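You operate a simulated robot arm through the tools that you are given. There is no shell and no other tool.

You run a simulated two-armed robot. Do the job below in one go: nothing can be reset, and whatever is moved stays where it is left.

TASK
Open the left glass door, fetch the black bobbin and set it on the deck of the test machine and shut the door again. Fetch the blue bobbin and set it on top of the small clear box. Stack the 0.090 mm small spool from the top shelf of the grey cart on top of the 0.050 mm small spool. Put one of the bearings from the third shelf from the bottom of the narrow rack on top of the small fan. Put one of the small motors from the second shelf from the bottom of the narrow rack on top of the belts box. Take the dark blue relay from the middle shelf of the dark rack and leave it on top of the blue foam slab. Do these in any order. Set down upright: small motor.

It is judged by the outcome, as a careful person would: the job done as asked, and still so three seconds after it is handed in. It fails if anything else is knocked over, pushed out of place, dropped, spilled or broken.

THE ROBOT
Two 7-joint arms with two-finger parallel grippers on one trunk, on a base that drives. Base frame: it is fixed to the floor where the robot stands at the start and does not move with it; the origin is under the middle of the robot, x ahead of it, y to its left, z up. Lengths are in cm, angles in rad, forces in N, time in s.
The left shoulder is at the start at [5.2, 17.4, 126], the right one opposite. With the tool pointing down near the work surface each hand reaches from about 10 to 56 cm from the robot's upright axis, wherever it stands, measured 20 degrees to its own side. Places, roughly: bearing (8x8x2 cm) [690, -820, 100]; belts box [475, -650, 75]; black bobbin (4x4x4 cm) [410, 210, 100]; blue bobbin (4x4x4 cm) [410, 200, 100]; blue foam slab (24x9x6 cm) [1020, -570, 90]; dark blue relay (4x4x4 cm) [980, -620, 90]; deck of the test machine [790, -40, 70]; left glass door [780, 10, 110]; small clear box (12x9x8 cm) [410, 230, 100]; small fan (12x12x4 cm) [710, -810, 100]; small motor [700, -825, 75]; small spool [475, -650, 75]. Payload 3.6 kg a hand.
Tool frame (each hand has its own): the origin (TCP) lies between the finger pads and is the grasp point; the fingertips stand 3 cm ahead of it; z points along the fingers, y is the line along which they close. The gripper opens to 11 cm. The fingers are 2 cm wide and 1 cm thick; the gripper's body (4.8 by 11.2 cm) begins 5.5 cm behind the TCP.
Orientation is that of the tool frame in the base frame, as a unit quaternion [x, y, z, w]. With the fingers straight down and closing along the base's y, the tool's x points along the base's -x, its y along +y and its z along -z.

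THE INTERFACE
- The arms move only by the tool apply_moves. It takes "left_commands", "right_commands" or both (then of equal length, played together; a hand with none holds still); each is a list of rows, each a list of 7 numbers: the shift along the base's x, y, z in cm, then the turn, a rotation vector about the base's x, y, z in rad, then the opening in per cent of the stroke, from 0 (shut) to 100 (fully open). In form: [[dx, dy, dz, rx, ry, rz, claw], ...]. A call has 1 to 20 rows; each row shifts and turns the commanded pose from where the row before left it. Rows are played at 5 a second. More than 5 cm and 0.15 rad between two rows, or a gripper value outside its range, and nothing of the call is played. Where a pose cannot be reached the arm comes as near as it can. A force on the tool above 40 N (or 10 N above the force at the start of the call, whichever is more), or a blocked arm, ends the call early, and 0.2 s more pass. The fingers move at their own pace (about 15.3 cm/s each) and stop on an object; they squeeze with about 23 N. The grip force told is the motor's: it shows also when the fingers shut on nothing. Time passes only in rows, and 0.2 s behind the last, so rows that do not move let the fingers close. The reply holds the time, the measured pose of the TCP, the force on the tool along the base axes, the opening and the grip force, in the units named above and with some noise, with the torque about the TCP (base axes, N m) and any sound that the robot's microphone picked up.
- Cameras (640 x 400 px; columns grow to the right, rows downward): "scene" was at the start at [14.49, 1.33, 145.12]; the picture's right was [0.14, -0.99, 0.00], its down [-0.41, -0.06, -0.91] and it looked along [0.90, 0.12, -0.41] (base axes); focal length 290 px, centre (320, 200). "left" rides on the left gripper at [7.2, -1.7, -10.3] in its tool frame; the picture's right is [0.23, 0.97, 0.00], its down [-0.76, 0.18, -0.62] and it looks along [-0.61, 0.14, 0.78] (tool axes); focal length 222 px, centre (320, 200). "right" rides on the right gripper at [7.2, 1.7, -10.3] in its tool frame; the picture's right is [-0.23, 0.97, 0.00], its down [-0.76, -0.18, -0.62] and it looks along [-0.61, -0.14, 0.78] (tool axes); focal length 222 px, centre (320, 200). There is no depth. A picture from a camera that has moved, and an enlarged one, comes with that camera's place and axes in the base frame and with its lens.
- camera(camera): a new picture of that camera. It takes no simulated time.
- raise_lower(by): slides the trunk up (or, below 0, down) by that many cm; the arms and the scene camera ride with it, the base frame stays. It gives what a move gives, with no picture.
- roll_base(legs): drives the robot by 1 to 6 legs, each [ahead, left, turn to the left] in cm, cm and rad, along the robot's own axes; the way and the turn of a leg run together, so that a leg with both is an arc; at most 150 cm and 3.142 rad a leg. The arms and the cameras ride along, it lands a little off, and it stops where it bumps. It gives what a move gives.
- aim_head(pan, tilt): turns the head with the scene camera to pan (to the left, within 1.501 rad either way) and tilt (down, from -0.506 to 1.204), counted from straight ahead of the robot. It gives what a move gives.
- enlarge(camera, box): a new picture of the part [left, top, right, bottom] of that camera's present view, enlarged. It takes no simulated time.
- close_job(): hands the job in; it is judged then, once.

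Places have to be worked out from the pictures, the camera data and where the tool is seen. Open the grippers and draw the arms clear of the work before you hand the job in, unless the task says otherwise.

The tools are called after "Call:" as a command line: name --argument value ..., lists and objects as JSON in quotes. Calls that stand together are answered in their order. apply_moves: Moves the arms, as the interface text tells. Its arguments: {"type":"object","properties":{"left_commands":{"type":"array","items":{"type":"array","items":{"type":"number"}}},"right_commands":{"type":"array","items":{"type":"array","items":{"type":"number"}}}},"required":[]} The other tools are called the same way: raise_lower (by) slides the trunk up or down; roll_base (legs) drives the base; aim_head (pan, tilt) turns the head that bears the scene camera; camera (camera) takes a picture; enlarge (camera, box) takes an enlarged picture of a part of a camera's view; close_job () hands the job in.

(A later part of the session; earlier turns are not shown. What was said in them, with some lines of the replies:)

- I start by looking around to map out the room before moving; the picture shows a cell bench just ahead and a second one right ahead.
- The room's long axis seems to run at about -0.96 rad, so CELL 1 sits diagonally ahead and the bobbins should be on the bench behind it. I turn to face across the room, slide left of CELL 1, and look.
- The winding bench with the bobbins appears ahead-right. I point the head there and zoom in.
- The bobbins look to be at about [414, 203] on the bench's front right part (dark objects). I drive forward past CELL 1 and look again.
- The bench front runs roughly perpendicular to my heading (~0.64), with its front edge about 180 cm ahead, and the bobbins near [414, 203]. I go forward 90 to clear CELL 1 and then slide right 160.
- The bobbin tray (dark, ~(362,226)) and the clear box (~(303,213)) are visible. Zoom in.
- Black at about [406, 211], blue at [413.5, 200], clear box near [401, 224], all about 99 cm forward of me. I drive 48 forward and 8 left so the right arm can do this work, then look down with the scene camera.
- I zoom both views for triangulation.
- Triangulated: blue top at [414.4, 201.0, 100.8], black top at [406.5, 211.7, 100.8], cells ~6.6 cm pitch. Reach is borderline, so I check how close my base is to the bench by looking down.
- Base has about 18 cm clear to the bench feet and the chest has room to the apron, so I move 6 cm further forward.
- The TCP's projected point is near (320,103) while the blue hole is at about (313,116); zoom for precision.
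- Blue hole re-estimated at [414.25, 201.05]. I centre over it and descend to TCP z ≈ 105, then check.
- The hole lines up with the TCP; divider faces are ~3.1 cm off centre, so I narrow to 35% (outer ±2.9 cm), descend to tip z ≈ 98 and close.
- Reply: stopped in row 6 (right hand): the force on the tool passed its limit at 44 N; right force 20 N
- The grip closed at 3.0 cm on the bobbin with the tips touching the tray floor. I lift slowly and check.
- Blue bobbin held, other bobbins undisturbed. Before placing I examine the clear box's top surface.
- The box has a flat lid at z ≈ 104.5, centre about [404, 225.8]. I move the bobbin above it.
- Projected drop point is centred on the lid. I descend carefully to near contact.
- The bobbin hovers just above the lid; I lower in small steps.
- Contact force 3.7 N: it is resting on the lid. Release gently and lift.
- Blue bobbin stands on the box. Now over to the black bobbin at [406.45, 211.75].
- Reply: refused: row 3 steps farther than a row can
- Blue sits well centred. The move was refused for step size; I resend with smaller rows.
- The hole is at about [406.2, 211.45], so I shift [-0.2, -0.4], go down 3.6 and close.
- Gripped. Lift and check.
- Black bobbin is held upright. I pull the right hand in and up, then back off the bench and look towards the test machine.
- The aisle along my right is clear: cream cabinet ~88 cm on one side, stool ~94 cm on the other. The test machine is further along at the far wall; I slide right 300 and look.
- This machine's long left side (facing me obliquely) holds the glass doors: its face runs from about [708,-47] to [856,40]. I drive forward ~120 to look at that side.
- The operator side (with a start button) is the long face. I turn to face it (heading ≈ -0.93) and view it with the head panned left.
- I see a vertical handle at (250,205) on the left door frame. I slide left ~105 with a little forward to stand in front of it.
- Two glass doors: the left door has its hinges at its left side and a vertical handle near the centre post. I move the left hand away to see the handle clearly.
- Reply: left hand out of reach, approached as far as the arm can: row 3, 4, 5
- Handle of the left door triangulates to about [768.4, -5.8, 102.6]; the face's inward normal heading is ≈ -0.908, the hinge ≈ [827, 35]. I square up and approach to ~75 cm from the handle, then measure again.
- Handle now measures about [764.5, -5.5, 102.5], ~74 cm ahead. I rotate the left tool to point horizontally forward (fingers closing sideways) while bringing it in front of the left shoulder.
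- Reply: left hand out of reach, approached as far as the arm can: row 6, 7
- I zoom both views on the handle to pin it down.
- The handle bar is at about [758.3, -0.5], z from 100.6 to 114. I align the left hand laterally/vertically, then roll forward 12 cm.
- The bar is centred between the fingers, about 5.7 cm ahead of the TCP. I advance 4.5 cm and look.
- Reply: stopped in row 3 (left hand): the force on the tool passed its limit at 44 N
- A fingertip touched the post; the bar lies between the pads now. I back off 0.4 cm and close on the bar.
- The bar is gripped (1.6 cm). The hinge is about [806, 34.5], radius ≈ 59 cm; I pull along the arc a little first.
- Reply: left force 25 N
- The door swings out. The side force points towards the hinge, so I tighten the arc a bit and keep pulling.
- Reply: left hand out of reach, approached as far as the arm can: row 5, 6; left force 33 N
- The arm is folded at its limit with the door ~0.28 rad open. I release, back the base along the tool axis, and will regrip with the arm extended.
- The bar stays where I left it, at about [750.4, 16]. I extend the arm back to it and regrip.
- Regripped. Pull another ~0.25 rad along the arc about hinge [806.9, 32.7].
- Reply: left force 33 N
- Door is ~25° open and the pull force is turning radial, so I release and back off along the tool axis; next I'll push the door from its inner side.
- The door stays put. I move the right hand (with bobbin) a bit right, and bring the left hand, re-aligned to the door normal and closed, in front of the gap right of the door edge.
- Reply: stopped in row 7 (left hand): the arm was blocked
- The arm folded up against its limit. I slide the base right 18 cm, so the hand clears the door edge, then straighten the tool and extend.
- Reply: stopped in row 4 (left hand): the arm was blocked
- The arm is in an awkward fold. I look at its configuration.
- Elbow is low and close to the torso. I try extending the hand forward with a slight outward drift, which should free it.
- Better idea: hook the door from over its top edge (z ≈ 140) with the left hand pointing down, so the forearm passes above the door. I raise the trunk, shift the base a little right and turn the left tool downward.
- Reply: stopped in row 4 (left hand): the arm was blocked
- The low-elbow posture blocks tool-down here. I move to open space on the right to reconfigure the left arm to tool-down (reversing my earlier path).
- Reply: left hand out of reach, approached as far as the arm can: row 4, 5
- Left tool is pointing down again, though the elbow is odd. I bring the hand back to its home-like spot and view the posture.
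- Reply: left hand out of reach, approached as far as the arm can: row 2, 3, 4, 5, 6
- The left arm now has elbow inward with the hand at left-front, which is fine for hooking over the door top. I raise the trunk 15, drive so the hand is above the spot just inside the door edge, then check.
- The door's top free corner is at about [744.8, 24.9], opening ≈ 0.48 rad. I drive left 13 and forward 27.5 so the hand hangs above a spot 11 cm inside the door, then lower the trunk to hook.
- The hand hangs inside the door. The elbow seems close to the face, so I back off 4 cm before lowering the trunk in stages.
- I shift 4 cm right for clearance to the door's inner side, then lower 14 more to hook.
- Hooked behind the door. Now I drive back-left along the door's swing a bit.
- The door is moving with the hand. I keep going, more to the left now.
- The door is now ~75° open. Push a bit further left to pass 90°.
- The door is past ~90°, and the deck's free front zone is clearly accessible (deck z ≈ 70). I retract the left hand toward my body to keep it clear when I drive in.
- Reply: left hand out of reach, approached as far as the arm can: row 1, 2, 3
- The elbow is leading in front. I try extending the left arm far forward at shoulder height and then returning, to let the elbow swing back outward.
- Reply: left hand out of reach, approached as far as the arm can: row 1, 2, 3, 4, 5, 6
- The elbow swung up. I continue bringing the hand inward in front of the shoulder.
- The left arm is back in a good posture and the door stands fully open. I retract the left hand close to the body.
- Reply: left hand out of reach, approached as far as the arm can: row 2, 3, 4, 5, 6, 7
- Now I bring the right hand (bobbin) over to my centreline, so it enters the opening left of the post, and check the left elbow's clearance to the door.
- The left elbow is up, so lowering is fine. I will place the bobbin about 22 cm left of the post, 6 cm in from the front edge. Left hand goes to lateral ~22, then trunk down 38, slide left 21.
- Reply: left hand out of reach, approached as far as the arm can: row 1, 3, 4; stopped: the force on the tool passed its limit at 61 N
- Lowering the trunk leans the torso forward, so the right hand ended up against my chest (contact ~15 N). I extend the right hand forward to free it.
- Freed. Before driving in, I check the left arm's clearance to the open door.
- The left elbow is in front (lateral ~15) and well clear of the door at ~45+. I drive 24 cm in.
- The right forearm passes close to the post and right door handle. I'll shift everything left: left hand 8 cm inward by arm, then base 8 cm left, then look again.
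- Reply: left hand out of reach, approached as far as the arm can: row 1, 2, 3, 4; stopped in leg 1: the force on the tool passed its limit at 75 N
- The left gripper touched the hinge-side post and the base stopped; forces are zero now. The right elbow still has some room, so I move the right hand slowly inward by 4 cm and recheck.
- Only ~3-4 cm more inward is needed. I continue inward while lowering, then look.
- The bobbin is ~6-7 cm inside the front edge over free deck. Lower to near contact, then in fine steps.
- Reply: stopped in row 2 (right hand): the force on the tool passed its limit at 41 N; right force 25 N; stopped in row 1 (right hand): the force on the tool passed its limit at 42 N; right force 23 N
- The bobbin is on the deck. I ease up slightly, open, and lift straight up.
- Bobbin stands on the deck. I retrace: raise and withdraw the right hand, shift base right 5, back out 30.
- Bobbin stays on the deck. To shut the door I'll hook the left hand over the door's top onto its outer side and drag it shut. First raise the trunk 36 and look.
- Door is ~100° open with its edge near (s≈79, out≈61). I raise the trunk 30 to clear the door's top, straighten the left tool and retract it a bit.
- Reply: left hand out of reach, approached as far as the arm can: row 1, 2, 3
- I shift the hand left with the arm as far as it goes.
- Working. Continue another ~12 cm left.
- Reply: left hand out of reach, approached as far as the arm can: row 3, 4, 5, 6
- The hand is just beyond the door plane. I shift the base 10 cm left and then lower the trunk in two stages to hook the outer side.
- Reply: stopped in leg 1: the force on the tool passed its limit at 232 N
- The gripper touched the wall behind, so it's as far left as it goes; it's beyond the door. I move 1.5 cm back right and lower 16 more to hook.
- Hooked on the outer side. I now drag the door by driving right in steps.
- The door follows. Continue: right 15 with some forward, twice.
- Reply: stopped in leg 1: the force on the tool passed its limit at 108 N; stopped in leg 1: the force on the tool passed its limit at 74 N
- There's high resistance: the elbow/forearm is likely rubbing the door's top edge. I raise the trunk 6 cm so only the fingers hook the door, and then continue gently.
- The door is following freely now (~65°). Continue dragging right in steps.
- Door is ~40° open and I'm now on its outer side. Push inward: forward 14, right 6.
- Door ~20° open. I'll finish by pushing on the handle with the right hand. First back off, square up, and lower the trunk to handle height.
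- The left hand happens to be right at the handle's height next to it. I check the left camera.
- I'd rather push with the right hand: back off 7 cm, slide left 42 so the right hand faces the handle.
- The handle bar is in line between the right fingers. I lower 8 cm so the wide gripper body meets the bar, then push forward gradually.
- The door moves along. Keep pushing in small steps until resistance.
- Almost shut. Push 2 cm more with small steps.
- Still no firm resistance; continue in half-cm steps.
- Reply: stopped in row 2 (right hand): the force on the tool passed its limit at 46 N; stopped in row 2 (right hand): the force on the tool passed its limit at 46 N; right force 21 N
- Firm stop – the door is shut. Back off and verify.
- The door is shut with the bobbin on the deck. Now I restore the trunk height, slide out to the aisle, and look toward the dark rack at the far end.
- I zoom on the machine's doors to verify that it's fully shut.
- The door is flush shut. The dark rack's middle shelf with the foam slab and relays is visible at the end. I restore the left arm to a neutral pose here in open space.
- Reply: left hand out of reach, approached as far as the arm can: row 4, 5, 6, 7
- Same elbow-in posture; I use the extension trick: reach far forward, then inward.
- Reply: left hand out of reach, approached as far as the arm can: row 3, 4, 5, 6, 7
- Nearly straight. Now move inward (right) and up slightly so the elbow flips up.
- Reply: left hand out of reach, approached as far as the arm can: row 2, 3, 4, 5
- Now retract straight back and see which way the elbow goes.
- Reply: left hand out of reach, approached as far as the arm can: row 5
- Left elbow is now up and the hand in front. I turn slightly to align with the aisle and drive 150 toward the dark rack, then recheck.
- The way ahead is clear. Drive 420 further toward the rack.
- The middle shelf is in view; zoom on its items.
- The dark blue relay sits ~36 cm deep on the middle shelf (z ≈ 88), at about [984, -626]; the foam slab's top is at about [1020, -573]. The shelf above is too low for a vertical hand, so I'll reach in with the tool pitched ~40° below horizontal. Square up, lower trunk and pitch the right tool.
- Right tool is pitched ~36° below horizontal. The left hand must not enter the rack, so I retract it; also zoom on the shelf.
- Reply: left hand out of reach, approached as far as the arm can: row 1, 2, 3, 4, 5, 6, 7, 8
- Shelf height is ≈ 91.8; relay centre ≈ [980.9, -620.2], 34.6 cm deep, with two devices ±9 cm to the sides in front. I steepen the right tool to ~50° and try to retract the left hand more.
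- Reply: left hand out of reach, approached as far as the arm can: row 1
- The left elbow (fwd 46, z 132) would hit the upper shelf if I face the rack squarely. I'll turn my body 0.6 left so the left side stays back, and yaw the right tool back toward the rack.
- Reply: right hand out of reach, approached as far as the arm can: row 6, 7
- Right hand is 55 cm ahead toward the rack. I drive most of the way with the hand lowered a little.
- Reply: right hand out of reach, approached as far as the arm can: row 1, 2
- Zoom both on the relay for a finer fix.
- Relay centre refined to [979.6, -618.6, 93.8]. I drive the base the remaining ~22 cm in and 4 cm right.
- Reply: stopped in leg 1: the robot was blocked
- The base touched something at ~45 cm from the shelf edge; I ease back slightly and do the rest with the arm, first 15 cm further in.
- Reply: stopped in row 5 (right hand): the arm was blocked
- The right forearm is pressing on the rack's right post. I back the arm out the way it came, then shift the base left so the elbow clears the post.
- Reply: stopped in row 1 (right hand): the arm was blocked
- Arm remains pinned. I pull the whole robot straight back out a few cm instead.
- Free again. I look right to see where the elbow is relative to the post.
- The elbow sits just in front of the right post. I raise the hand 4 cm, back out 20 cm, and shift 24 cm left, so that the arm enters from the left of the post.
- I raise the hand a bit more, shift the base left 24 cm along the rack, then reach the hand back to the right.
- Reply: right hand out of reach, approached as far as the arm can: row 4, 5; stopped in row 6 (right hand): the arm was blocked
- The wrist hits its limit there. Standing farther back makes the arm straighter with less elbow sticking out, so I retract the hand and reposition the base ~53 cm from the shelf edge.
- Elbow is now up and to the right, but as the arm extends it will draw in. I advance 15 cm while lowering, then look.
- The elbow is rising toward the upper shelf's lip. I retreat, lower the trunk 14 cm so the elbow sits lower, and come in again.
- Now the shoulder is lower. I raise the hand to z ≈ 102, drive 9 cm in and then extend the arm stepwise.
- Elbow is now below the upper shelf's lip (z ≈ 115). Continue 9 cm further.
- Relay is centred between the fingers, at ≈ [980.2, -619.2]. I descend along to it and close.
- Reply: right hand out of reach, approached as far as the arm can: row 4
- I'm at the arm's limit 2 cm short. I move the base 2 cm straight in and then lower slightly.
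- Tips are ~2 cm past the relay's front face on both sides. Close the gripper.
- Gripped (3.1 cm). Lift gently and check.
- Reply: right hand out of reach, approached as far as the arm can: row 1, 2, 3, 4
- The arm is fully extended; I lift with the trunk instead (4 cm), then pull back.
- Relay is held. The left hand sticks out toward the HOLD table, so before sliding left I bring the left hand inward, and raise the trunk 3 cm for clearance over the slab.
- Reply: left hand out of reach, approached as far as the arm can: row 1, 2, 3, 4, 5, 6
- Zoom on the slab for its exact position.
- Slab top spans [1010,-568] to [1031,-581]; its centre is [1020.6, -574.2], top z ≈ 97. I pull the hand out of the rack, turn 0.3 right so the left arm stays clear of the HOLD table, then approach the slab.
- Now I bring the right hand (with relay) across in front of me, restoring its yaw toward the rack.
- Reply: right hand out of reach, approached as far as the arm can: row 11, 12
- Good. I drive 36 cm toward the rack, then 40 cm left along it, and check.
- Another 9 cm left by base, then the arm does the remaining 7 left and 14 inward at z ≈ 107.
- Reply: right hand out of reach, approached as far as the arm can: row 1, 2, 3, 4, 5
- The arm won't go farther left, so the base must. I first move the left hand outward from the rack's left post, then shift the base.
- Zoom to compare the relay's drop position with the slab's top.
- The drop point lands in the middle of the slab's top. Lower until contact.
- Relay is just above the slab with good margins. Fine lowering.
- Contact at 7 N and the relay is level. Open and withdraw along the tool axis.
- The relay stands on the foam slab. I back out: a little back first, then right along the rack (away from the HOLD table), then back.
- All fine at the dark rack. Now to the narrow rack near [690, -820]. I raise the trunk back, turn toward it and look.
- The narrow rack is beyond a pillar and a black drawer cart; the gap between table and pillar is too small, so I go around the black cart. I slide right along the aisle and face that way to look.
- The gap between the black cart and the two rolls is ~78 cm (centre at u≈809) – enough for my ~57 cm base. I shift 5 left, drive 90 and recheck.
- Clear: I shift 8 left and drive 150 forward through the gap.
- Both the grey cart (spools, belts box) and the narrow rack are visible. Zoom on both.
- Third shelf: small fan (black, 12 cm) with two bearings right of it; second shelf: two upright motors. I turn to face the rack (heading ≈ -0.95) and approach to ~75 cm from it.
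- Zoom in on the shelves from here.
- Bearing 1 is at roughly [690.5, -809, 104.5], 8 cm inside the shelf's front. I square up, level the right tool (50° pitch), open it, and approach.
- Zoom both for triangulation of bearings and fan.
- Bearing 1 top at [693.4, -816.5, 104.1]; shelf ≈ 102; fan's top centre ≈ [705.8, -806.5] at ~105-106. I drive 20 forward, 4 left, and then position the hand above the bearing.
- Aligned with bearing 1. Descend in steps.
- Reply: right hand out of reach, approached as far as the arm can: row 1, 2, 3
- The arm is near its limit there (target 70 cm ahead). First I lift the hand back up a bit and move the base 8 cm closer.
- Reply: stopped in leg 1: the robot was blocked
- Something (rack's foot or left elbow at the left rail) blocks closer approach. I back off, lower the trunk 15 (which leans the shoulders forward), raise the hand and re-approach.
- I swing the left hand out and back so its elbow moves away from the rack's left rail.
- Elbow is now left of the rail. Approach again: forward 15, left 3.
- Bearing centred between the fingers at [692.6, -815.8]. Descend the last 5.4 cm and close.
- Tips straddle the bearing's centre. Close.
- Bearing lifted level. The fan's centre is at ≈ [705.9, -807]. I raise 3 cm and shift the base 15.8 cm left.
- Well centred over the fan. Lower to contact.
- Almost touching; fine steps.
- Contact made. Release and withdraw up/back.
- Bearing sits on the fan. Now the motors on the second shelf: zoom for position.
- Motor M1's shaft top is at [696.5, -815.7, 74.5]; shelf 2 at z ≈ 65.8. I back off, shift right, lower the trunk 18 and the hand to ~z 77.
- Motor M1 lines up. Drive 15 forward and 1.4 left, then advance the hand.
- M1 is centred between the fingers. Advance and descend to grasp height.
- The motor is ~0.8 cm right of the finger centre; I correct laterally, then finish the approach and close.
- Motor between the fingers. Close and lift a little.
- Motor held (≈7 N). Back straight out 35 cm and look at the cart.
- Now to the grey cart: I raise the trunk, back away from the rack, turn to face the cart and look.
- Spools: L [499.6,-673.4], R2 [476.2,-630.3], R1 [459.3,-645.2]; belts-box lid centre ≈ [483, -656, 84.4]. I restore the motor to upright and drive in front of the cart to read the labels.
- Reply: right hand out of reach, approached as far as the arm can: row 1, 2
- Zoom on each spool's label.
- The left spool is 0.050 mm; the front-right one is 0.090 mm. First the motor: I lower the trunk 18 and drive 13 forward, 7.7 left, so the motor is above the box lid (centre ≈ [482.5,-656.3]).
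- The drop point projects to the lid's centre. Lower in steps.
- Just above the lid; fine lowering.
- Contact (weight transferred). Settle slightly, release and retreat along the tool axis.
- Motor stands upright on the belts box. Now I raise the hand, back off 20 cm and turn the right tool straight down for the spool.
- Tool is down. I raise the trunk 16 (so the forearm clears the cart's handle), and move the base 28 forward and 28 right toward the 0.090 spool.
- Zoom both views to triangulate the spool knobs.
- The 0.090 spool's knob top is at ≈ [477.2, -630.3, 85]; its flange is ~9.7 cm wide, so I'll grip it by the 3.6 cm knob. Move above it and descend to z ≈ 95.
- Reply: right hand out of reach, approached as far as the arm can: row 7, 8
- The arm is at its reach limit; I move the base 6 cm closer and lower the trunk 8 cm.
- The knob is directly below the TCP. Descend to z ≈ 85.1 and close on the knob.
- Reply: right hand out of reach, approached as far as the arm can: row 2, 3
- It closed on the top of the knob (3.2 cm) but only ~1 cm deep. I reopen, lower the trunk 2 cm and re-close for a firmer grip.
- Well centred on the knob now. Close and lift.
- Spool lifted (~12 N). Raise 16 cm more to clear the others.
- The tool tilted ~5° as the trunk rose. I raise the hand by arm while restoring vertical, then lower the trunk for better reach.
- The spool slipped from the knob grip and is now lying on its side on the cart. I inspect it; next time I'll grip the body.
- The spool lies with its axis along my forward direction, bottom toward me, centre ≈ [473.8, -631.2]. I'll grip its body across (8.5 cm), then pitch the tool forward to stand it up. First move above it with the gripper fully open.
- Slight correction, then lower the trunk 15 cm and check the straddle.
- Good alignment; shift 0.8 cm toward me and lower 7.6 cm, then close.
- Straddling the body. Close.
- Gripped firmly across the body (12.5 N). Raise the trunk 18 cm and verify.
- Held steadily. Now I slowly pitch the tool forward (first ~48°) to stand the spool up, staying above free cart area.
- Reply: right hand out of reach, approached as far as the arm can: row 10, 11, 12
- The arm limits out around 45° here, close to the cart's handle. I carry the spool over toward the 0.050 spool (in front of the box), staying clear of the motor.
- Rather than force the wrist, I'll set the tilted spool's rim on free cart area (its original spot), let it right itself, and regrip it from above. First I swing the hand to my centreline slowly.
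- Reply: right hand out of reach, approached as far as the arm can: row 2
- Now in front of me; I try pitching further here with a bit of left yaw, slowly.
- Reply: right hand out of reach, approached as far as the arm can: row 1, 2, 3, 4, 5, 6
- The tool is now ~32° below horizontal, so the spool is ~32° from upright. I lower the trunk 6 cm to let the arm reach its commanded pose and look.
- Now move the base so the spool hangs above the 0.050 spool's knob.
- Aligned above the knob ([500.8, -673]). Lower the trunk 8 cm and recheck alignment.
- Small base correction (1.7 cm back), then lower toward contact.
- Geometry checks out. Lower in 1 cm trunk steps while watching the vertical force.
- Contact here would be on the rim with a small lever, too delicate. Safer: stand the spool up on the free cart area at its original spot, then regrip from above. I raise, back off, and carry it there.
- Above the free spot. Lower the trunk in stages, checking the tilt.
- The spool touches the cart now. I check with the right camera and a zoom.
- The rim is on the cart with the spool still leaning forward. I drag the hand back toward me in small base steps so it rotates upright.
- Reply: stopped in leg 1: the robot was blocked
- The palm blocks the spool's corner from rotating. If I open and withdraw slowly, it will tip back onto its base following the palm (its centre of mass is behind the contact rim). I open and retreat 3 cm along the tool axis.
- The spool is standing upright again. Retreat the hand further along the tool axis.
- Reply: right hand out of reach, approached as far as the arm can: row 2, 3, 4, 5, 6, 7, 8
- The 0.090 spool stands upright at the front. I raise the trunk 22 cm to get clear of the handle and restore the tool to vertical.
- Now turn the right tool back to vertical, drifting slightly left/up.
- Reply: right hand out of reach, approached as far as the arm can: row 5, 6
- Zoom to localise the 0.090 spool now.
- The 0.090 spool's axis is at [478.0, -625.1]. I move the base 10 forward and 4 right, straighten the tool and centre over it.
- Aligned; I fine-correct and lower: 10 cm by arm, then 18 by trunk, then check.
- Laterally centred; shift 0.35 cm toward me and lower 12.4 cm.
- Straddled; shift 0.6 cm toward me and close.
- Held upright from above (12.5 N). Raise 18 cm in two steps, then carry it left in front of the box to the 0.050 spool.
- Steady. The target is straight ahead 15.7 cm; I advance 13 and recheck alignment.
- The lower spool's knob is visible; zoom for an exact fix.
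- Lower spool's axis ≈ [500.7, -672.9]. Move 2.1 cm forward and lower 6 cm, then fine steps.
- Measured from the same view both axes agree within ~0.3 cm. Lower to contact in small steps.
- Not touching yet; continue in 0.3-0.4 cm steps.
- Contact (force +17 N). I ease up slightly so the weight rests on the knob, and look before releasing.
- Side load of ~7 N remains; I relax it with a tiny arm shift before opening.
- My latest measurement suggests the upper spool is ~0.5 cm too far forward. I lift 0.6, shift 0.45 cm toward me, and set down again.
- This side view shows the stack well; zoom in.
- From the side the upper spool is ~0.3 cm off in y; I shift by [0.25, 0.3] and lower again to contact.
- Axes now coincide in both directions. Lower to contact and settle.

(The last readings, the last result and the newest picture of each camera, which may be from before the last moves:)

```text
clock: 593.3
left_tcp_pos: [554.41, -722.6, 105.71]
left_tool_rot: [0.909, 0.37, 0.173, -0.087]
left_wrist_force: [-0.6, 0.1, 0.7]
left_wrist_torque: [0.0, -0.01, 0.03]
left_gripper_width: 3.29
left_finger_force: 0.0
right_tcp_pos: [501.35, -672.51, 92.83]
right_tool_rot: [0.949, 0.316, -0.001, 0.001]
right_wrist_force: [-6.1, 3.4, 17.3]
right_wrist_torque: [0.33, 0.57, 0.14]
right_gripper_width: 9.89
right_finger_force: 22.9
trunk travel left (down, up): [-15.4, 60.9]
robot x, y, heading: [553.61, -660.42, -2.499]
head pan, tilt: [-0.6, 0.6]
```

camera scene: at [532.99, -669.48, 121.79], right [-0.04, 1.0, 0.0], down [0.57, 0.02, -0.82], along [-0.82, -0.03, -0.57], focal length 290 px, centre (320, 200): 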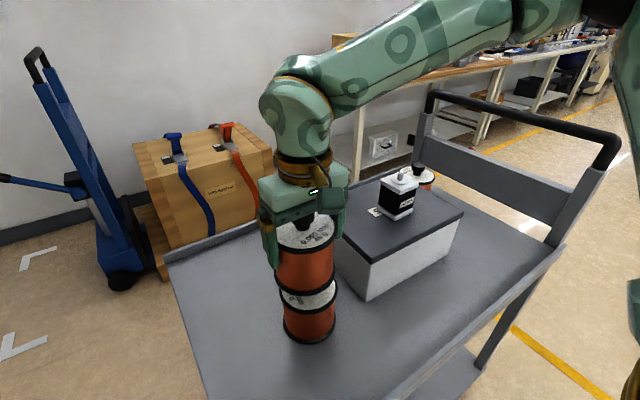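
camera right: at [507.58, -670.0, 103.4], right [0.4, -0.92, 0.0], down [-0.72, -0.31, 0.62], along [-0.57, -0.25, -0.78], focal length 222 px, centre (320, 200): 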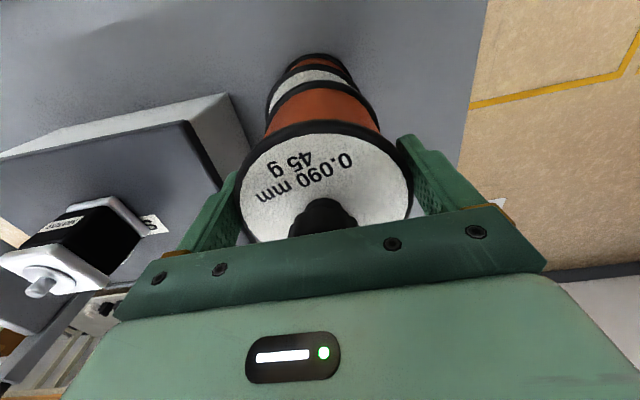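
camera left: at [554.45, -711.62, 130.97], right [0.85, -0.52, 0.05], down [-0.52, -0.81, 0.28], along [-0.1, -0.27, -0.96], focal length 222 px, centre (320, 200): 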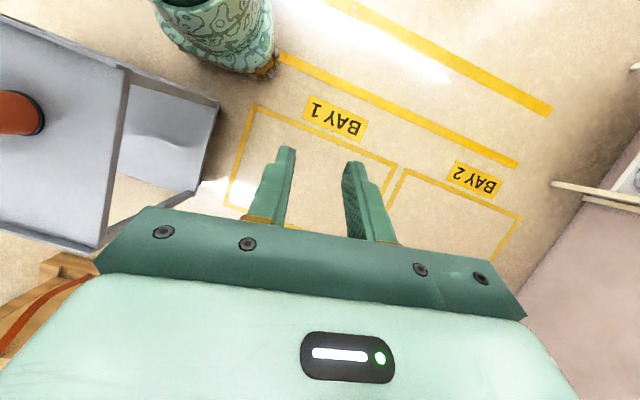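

Seated. I ease 0.15 up and open the gripper fully.

Call:
raise_lower --by 0.15

Call:
apply_moves --right_commands '[[0, 0, 0, 0, 0, 0, 92], [0, 0, 0, 0, 0, 0, 96], [0, 0, 0, 0, 0, 0, 100], [0, 0, 0, 0, 0, 0, 100]]'

Call:
enlarge --camera "scene" --box '[240, 190, 380, 350]'

Call:
camera --camera "right"

```text
clock: 593.8
left_tcp_pos: [554.31, -722.67, 105.84]
left_tool_rot: [0.908, 0.371, 0.173, -0.087]
left_wrist_force: [-0.6, 0.2, -0.2]
left_wrist_torque: [0.01, 0.01, 0.01]
left_gripper_width: 3.31
left_finger_force: 0.1
right_tcp_pos: [501.46, -672.42, 92.77]
right_tool_rot: [0.949, 0.317, 0.001, 0.001]
right_wrist_force: [-5.9, -0.3, 8.7]
right_wrist_torque: [-0.15, 0.65, 0.0]
right_gripper_width: 9.83
right_finger_force: 22.8
trunk travel left (down, up): [-15.5, 60.8]
robot x, y, heading: [553.53, -660.14, -2.502]
head pan, tilt: [-0.6, 0.6]
```

```text
clock: 594.8
left_tcp_pos: [554.33, -722.75, 105.79]
left_tool_rot: [0.909, 0.37, 0.173, -0.087]
left_wrist_force: [-0.4, 0.1, 0.5]
left_wrist_torque: [-0.02, 0.0, 0.02]
left_gripper_width: 3.28
left_finger_force: 0.0
right_tcp_pos: [501.44, -672.48, 92.94]
right_tool_rot: [0.948, 0.317, 0.001, 0.001]
right_wrist_force: [-0.4, 0.3, 0.7]
right_wrist_torque: [0.02, 0.03, 0.04]
right_gripper_width: 11.0
right_finger_force: 0.1
trunk travel left (down, up): [-15.5, 60.8]
robot x, y, heading: [553.69, -660.85, -2.5]
head pan, tilt: [-0.6, 0.6]
```

```text
2.50 times, centred on (310, 270) of scene
camera zoom: at [532.67, -669.76, 120.86], right [-0.04, 1.0, 0.0], down [0.56, 0.02, -0.82], along [-0.82, -0.03, -0.57], focal length 725 px, centre (345, 25)
```

zoom: 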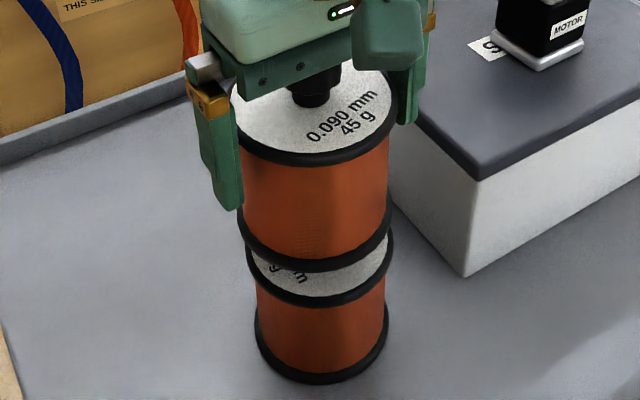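

```text
taken
camera right: at [508.11, -669.43, 103.29], right [0.4, -0.92, 0.0], down [-0.72, -0.31, 0.62], along [-0.57, -0.25, -0.78], focal length 222 px, centre (320, 200)
```

right: 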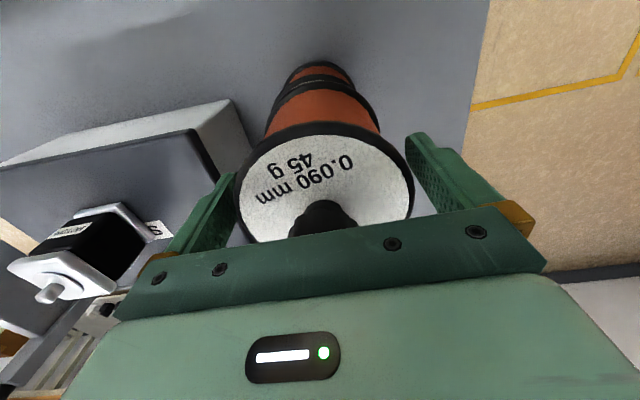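

The stack stands free. Raise the hand straight up gently.

Call:
raise_lower --by 2

Call:
enlarge --camera "scene" --box '[240, 190, 380, 350]'

Call:
raise_lower --by 4

Call:
enlarge --camera "scene" --box '[240, 190, 380, 350]'

```text
clock: 595.5
left_tcp_pos: [554.17, -722.94, 107.81]
left_tool_rot: [0.909, 0.369, 0.173, -0.088]
left_wrist_force: [0.3, -0.3, 0.8]
left_wrist_torque: [0.0, -0.03, -0.02]
left_gripper_width: 3.32
left_finger_force: 0.0
right_tcp_pos: [501.5, -672.5, 94.74]
right_tool_rot: [0.949, 0.316, 0.002, 0.0]
right_wrist_force: [-0.3, 0.0, 0.8]
right_wrist_torque: [0.0, 0.0, -0.03]
right_gripper_width: 11.03
right_finger_force: 0.1
trunk travel left (down, up): [-17.5, 58.8]
robot x, y, heading: [553.48, -660.47, -2.501]
head pan, tilt: [-0.6, 0.6]
```

```text
2.50 times, centred on (310, 270) of scene
camera zoom: at [533.5, -669.15, 122.94], right [-0.04, 1.0, 0.0], down [0.57, 0.02, -0.82], along [-0.82, -0.03, -0.57], focal length 725 px, centre (345, 25)
```

zoom: 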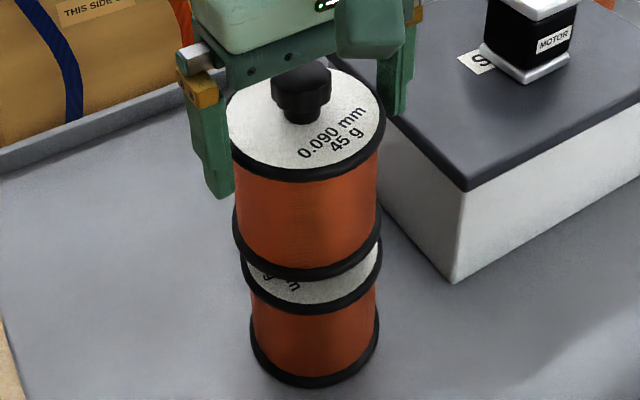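

```text
clock: 596.3
left_tcp_pos: [554.01, -722.88, 111.71]
left_tool_rot: [0.908, 0.37, 0.174, -0.087]
left_wrist_force: [-0.7, -0.2, -0.2]
left_wrist_torque: [0.03, -0.01, -0.01]
left_gripper_width: 3.31
left_finger_force: 0.1
right_tcp_pos: [501.32, -672.5, 98.71]
right_tool_rot: [0.949, 0.316, 0.001, 0.001]
right_wrist_force: [-0.3, 0.3, 0.7]
right_wrist_torque: [0.04, 0.0, 0.0]
right_gripper_width: 10.99
right_finger_force: 0.0
trunk travel left (down, up): [-21.5, 54.8]
robot x, y, heading: [553.36, -660.25, -2.502]
head pan, tilt: [-0.6, 0.6]
```

```text
2.50 times, centred on (310, 270) of scene
camera zoom: at [535.27, -667.83, 127.14], right [-0.04, 1.0, 0.0], down [0.57, 0.02, -0.82], along [-0.82, -0.03, -0.57], focal length 725 px, centre (345, 25)
```

zoom: 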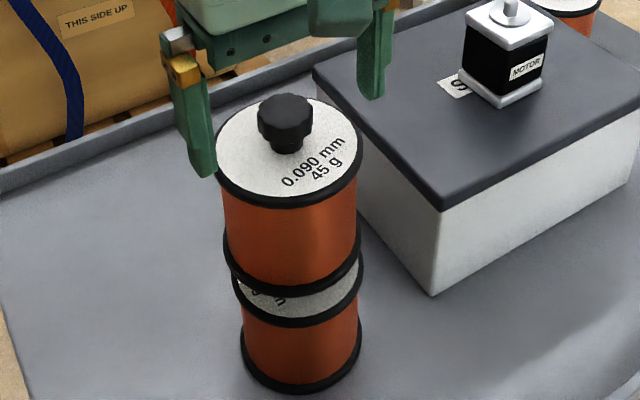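

The stack is stable. Raise 12 more and back away.

Call:
raise_lower --by 12

Call:
roll_base --legs '[[-45, 0, 0]]'

Call:
aim_head --pan 0.0 --tilt 0.5

Call:
camera --camera "scene"

Call:
enlarge --camera "scene" --box '[220, 140, 500, 300]'

```text
clock: 597.8
left_tcp_pos: [554.23, -722.76, 123.84]
left_tool_rot: [0.909, 0.37, 0.173, -0.088]
left_wrist_force: [-0.1, -0.3, -0.3]
left_wrist_torque: [0.03, 0.01, 0.01]
left_gripper_width: 3.28
left_finger_force: 0.1
right_tcp_pos: [501.34, -672.57, 110.81]
right_tool_rot: [0.949, 0.316, 0.001, 0.001]
right_wrist_force: [-0.6, 0.5, 0.4]
right_wrist_torque: [0.0, -0.02, 0.03]
right_gripper_width: 11.01
right_finger_force: 0.0
trunk travel left (down, up): [-33.5, 42.8]
robot x, y, heading: [553.69, -660.45, -2.503]
head pan, tilt: [-0.6, 0.6]
```

```text
clock: 600.5
left_tcp_pos: [590.21, -695.91, 123.81]
left_tool_rot: [0.909, 0.368, 0.173, -0.087]
left_wrist_force: [-0.1, -0.3, 0.0]
left_wrist_torque: [0.0, 0.0, -0.02]
left_gripper_width: 3.29
left_finger_force: 0.1
right_tcp_pos: [537.51, -645.35, 110.94]
right_tool_rot: [0.95, 0.314, 0.0, 0.001]
right_wrist_force: [0.5, -0.5, -0.6]
right_wrist_torque: [0.0, 0.03, 0.03]
right_gripper_width: 11.01
right_finger_force: 0.1
trunk travel left (down, up): [-33.5, 42.8]
robot x, y, heading: [589.33, -633.89, -2.506]
head pan, tilt: [-0.6, 0.6]
```

```text
clock: 601.5
left_tcp_pos: [590.09, -696.05, 123.77]
left_tool_rot: [0.91, 0.368, 0.172, -0.086]
left_wrist_force: [0.1, 0.3, -0.6]
left_wrist_torque: [-0.01, 0.03, 0.02]
left_gripper_width: 3.28
left_finger_force: 0.0
right_tcp_pos: [537.5, -645.48, 110.97]
right_tool_rot: [0.95, 0.314, 0.001, 0.001]
right_wrist_force: [0.1, -0.6, -0.2]
right_wrist_torque: [0.02, 0.01, 0.02]
right_gripper_width: 11.01
right_finger_force: 0.1
trunk travel left (down, up): [-33.5, 42.8]
robot x, y, heading: [589.97, -633.45, -2.503]
head pan, tilt: [0.0, 0.499]
```

```text
taken
camera scene: at [577.25, -642.8, 140.39], right [-0.59, 0.81, 0.0], down [0.39, 0.28, -0.88], along [-0.71, -0.52, -0.48], focal length 290 px, centre (320, 200)
```

scene: 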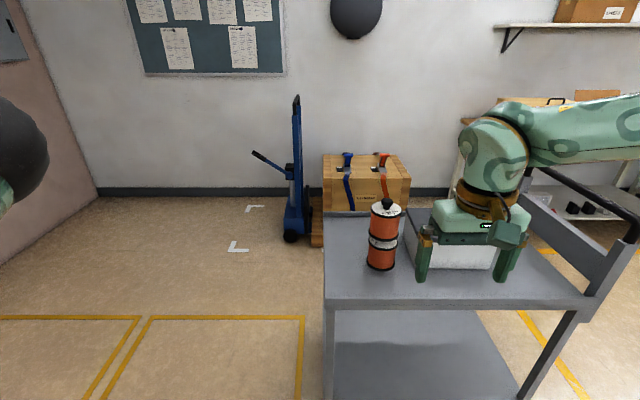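

```text
2.29 times, centred on (360, 220) of scene
camera zoom: at [577.25, -642.8, 140.39], right [-0.59, 0.81, 0.0], down [0.39, 0.28, -0.88], along [-0.71, -0.52, -0.48], focal length 663 px, centre (229, 154)
```

zoom: 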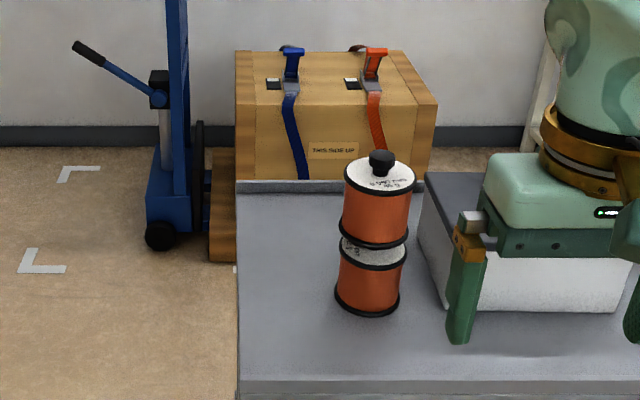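

Stack stands. I back further, open both grippers, and check the motor on the box too.

Call:
roll_base --legs '[[-25, 20, 0]]'

Call:
apply_moves --left_commands '[[0, 0, 0, 0, 0, 0, 60], [0, 0, 0, 0, 0, 0, 100], [0, 0, 0, 0, 0, 0, 100]]'

Call:
aim_head --pan -0.2 --tilt 0.4

Call:
camera --camera "scene"

Call:
enlarge --camera "scene" --box '[250, 130, 500, 290]'

```text
clock: 603.7
left_tcp_pos: [622.06, -697.13, 123.78]
left_tool_rot: [0.911, 0.365, 0.173, -0.086]
left_wrist_force: [0.5, 0.5, -1.0]
left_wrist_torque: [0.02, 0.04, -0.01]
left_gripper_width: 3.31
left_finger_force: 0.0
right_tcp_pos: [569.58, -646.43, 110.88]
right_tool_rot: [0.95, 0.312, 0.0, 0.001]
right_wrist_force: [1.2, 0.1, -0.4]
right_wrist_torque: [0.01, 0.01, 0.0]
right_gripper_width: 11.01
right_finger_force: 0.1
trunk travel left (down, up): [-33.5, 42.8]
robot x, y, heading: [622.14, -635.03, -2.51]
head pan, tilt: [0.0, 0.499]
```

```text
clock: 604.5
left_tcp_pos: [621.79, -697.21, 123.79]
left_tool_rot: [0.911, 0.365, 0.173, -0.086]
left_wrist_force: [0.0, 0.1, 0.7]
left_wrist_torque: [-0.01, 0.02, -0.01]
left_gripper_width: 11.02
left_finger_force: 0.1
right_tcp_pos: [569.5, -646.51, 110.91]
right_tool_rot: [0.95, 0.311, 0.001, 0.001]
right_wrist_force: [-0.7, -0.1, 0.4]
right_wrist_torque: [0.0, 0.01, -0.03]
right_gripper_width: 11.0
right_finger_force: 0.0
trunk travel left (down, up): [-33.5, 42.8]
robot x, y, heading: [621.92, -634.92, -2.508]
head pan, tilt: [0.0, 0.499]
```

```text
clock: 605.2
left_tcp_pos: [621.8, -697.23, 123.88]
left_tool_rot: [0.911, 0.365, 0.172, -0.086]
left_wrist_force: [1.2, -0.5, -0.5]
left_wrist_torque: [0.01, 0.0, 0.02]
left_gripper_width: 11.01
left_finger_force: 0.1
right_tcp_pos: [569.54, -646.41, 110.82]
right_tool_rot: [0.95, 0.311, 0.002, 0.001]
right_wrist_force: [0.5, 0.0, 0.1]
right_wrist_torque: [0.01, -0.01, -0.02]
right_gripper_width: 11.0
right_finger_force: 0.0
trunk travel left (down, up): [-33.5, 42.8]
robot x, y, heading: [621.91, -634.85, -2.511]
head pan, tilt: [-0.201, 0.4]
```

```text
taken
camera scene: at [608.19, -642.5, 141.3], right [-0.42, 0.91, 0.0], down [0.35, 0.16, -0.92], along [-0.84, -0.38, -0.39], focal length 290 px, centre (320, 200)
```

scene: 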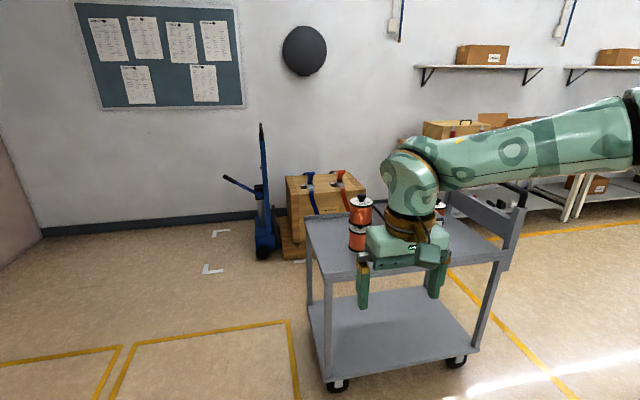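

```text
2.50 times, centred on (375, 210) of scene
camera zoom: at [608.19, -642.5, 141.3], right [-0.42, 0.91, 0.0], down [0.35, 0.16, -0.92], along [-0.84, -0.38, -0.39], focal length 725 px, centre (182, 175)
```

zoom: 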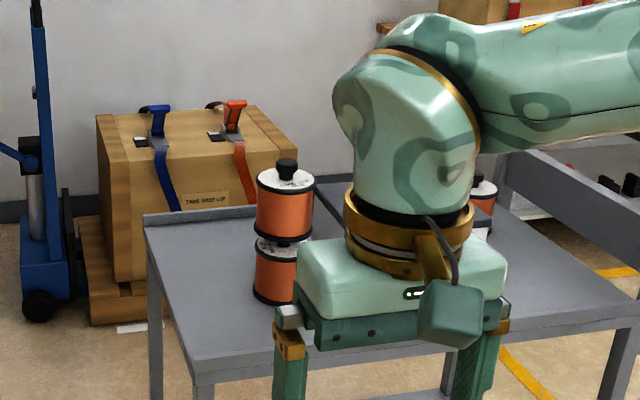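

The hand hides the box; I shift right to verify the motor.

Call:
roll_base --legs '[[0, -70, 0]]'

Call:
aim_head --pan 0.25 --tilt 0.4

Call:
enlarge --camera "scene" --box '[200, 130, 480, 310]'

```text
clock: 609.1
left_tcp_pos: [580.21, -640.0, 123.78]
left_tool_rot: [0.91, 0.367, 0.172, -0.087]
left_wrist_force: [-0.7, 0.8, -1.2]
left_wrist_torque: [-0.06, 0.01, -0.03]
left_gripper_width: 10.98
left_finger_force: 0.0
right_tcp_pos: [527.67, -589.53, 110.97]
right_tool_rot: [0.95, 0.313, 0.002, 0.0]
right_wrist_force: [0.0, 0.0, -0.8]
right_wrist_torque: [-0.01, 0.0, 0.03]
right_gripper_width: 11.01
right_finger_force: 0.1
trunk travel left (down, up): [-33.5, 42.8]
robot x, y, heading: [579.77, -577.76, -2.508]
head pan, tilt: [-0.201, 0.4]
```

```text
clock: 610.0
left_tcp_pos: [580.17, -640.13, 123.81]
left_tool_rot: [0.91, 0.366, 0.173, -0.087]
left_wrist_force: [-0.1, -0.1, -0.6]
left_wrist_torque: [-0.03, -0.02, 0.0]
left_gripper_width: 10.97
left_finger_force: 0.0
right_tcp_pos: [527.65, -589.46, 110.81]
right_tool_rot: [0.95, 0.313, 0.0, 0.001]
right_wrist_force: [0.4, 0.0, -0.3]
right_wrist_torque: [0.0, 0.05, 0.02]
right_gripper_width: 10.98
right_finger_force: 0.0
trunk travel left (down, up): [-33.5, 42.8]
robot x, y, heading: [579.85, -577.82, -2.507]
head pan, tilt: [0.25, 0.4]
```

```text
2.22 times, centred on (340, 220) of scene
camera zoom: at [568.87, -588.71, 141.31], right [-0.77, 0.63, 0.0], down [0.25, 0.3, -0.92], along [-0.58, -0.71, -0.39], focal length 645 px, centre (276, 156)
```

zoom: 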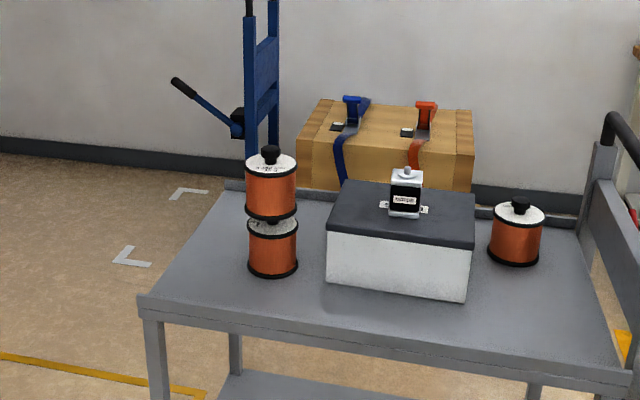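

Everything checks out: the 0.090 spool stands on the 0.050 spool and the motor is upright on the belts box. The bearing, relay and bobbins were confirmed earlier, and the door is shut. Both grippers are open and the arms are clear, so I hand the job in.

Call:
close_job

```text
The job is handed in.
```

I finished all six parts and handed the job in, but I dropped the 0.090 mm spool once along the way. The judging result has not come back.

| Part | State when last seen |
|---|---|
| Black bobbin | On the test machine's deck, just inside the left glass door |
| Left glass door | Shut and flush with its frame |
| Blue bobbin | Standing near the middle of the clear box's lid |
| 0.090 mm spool | Stacked on the 0.050 mm spool on the grey cart, resting on its top knob |
| Bearing | Lying flat on the small fan on the narrow rack |
| Small motor | Upright on the belts box |
| Dark blue relay | Upright on the blue foam slab |

The spool stack and the motor were checked in the last picture before handing in. The others were checked when I left each spot.

Some things did not go cleanly:

- **Dropped spool:** the 0.090 mm spool slipped out of my grip, fell onto the cart from up to about 35 cm and landed on its side. I stood it up again, gripped it by the body and stacked it. I saw no damage.
- **Foam slab moved:** it shifted about 2 cm when I released the relay.
- **Contacts:** I pressed against the dark rack, the narrow rack, the test machine and the wall behind it. The hardest was against the wall, at 232 N. Nothing looked moved or damaged.
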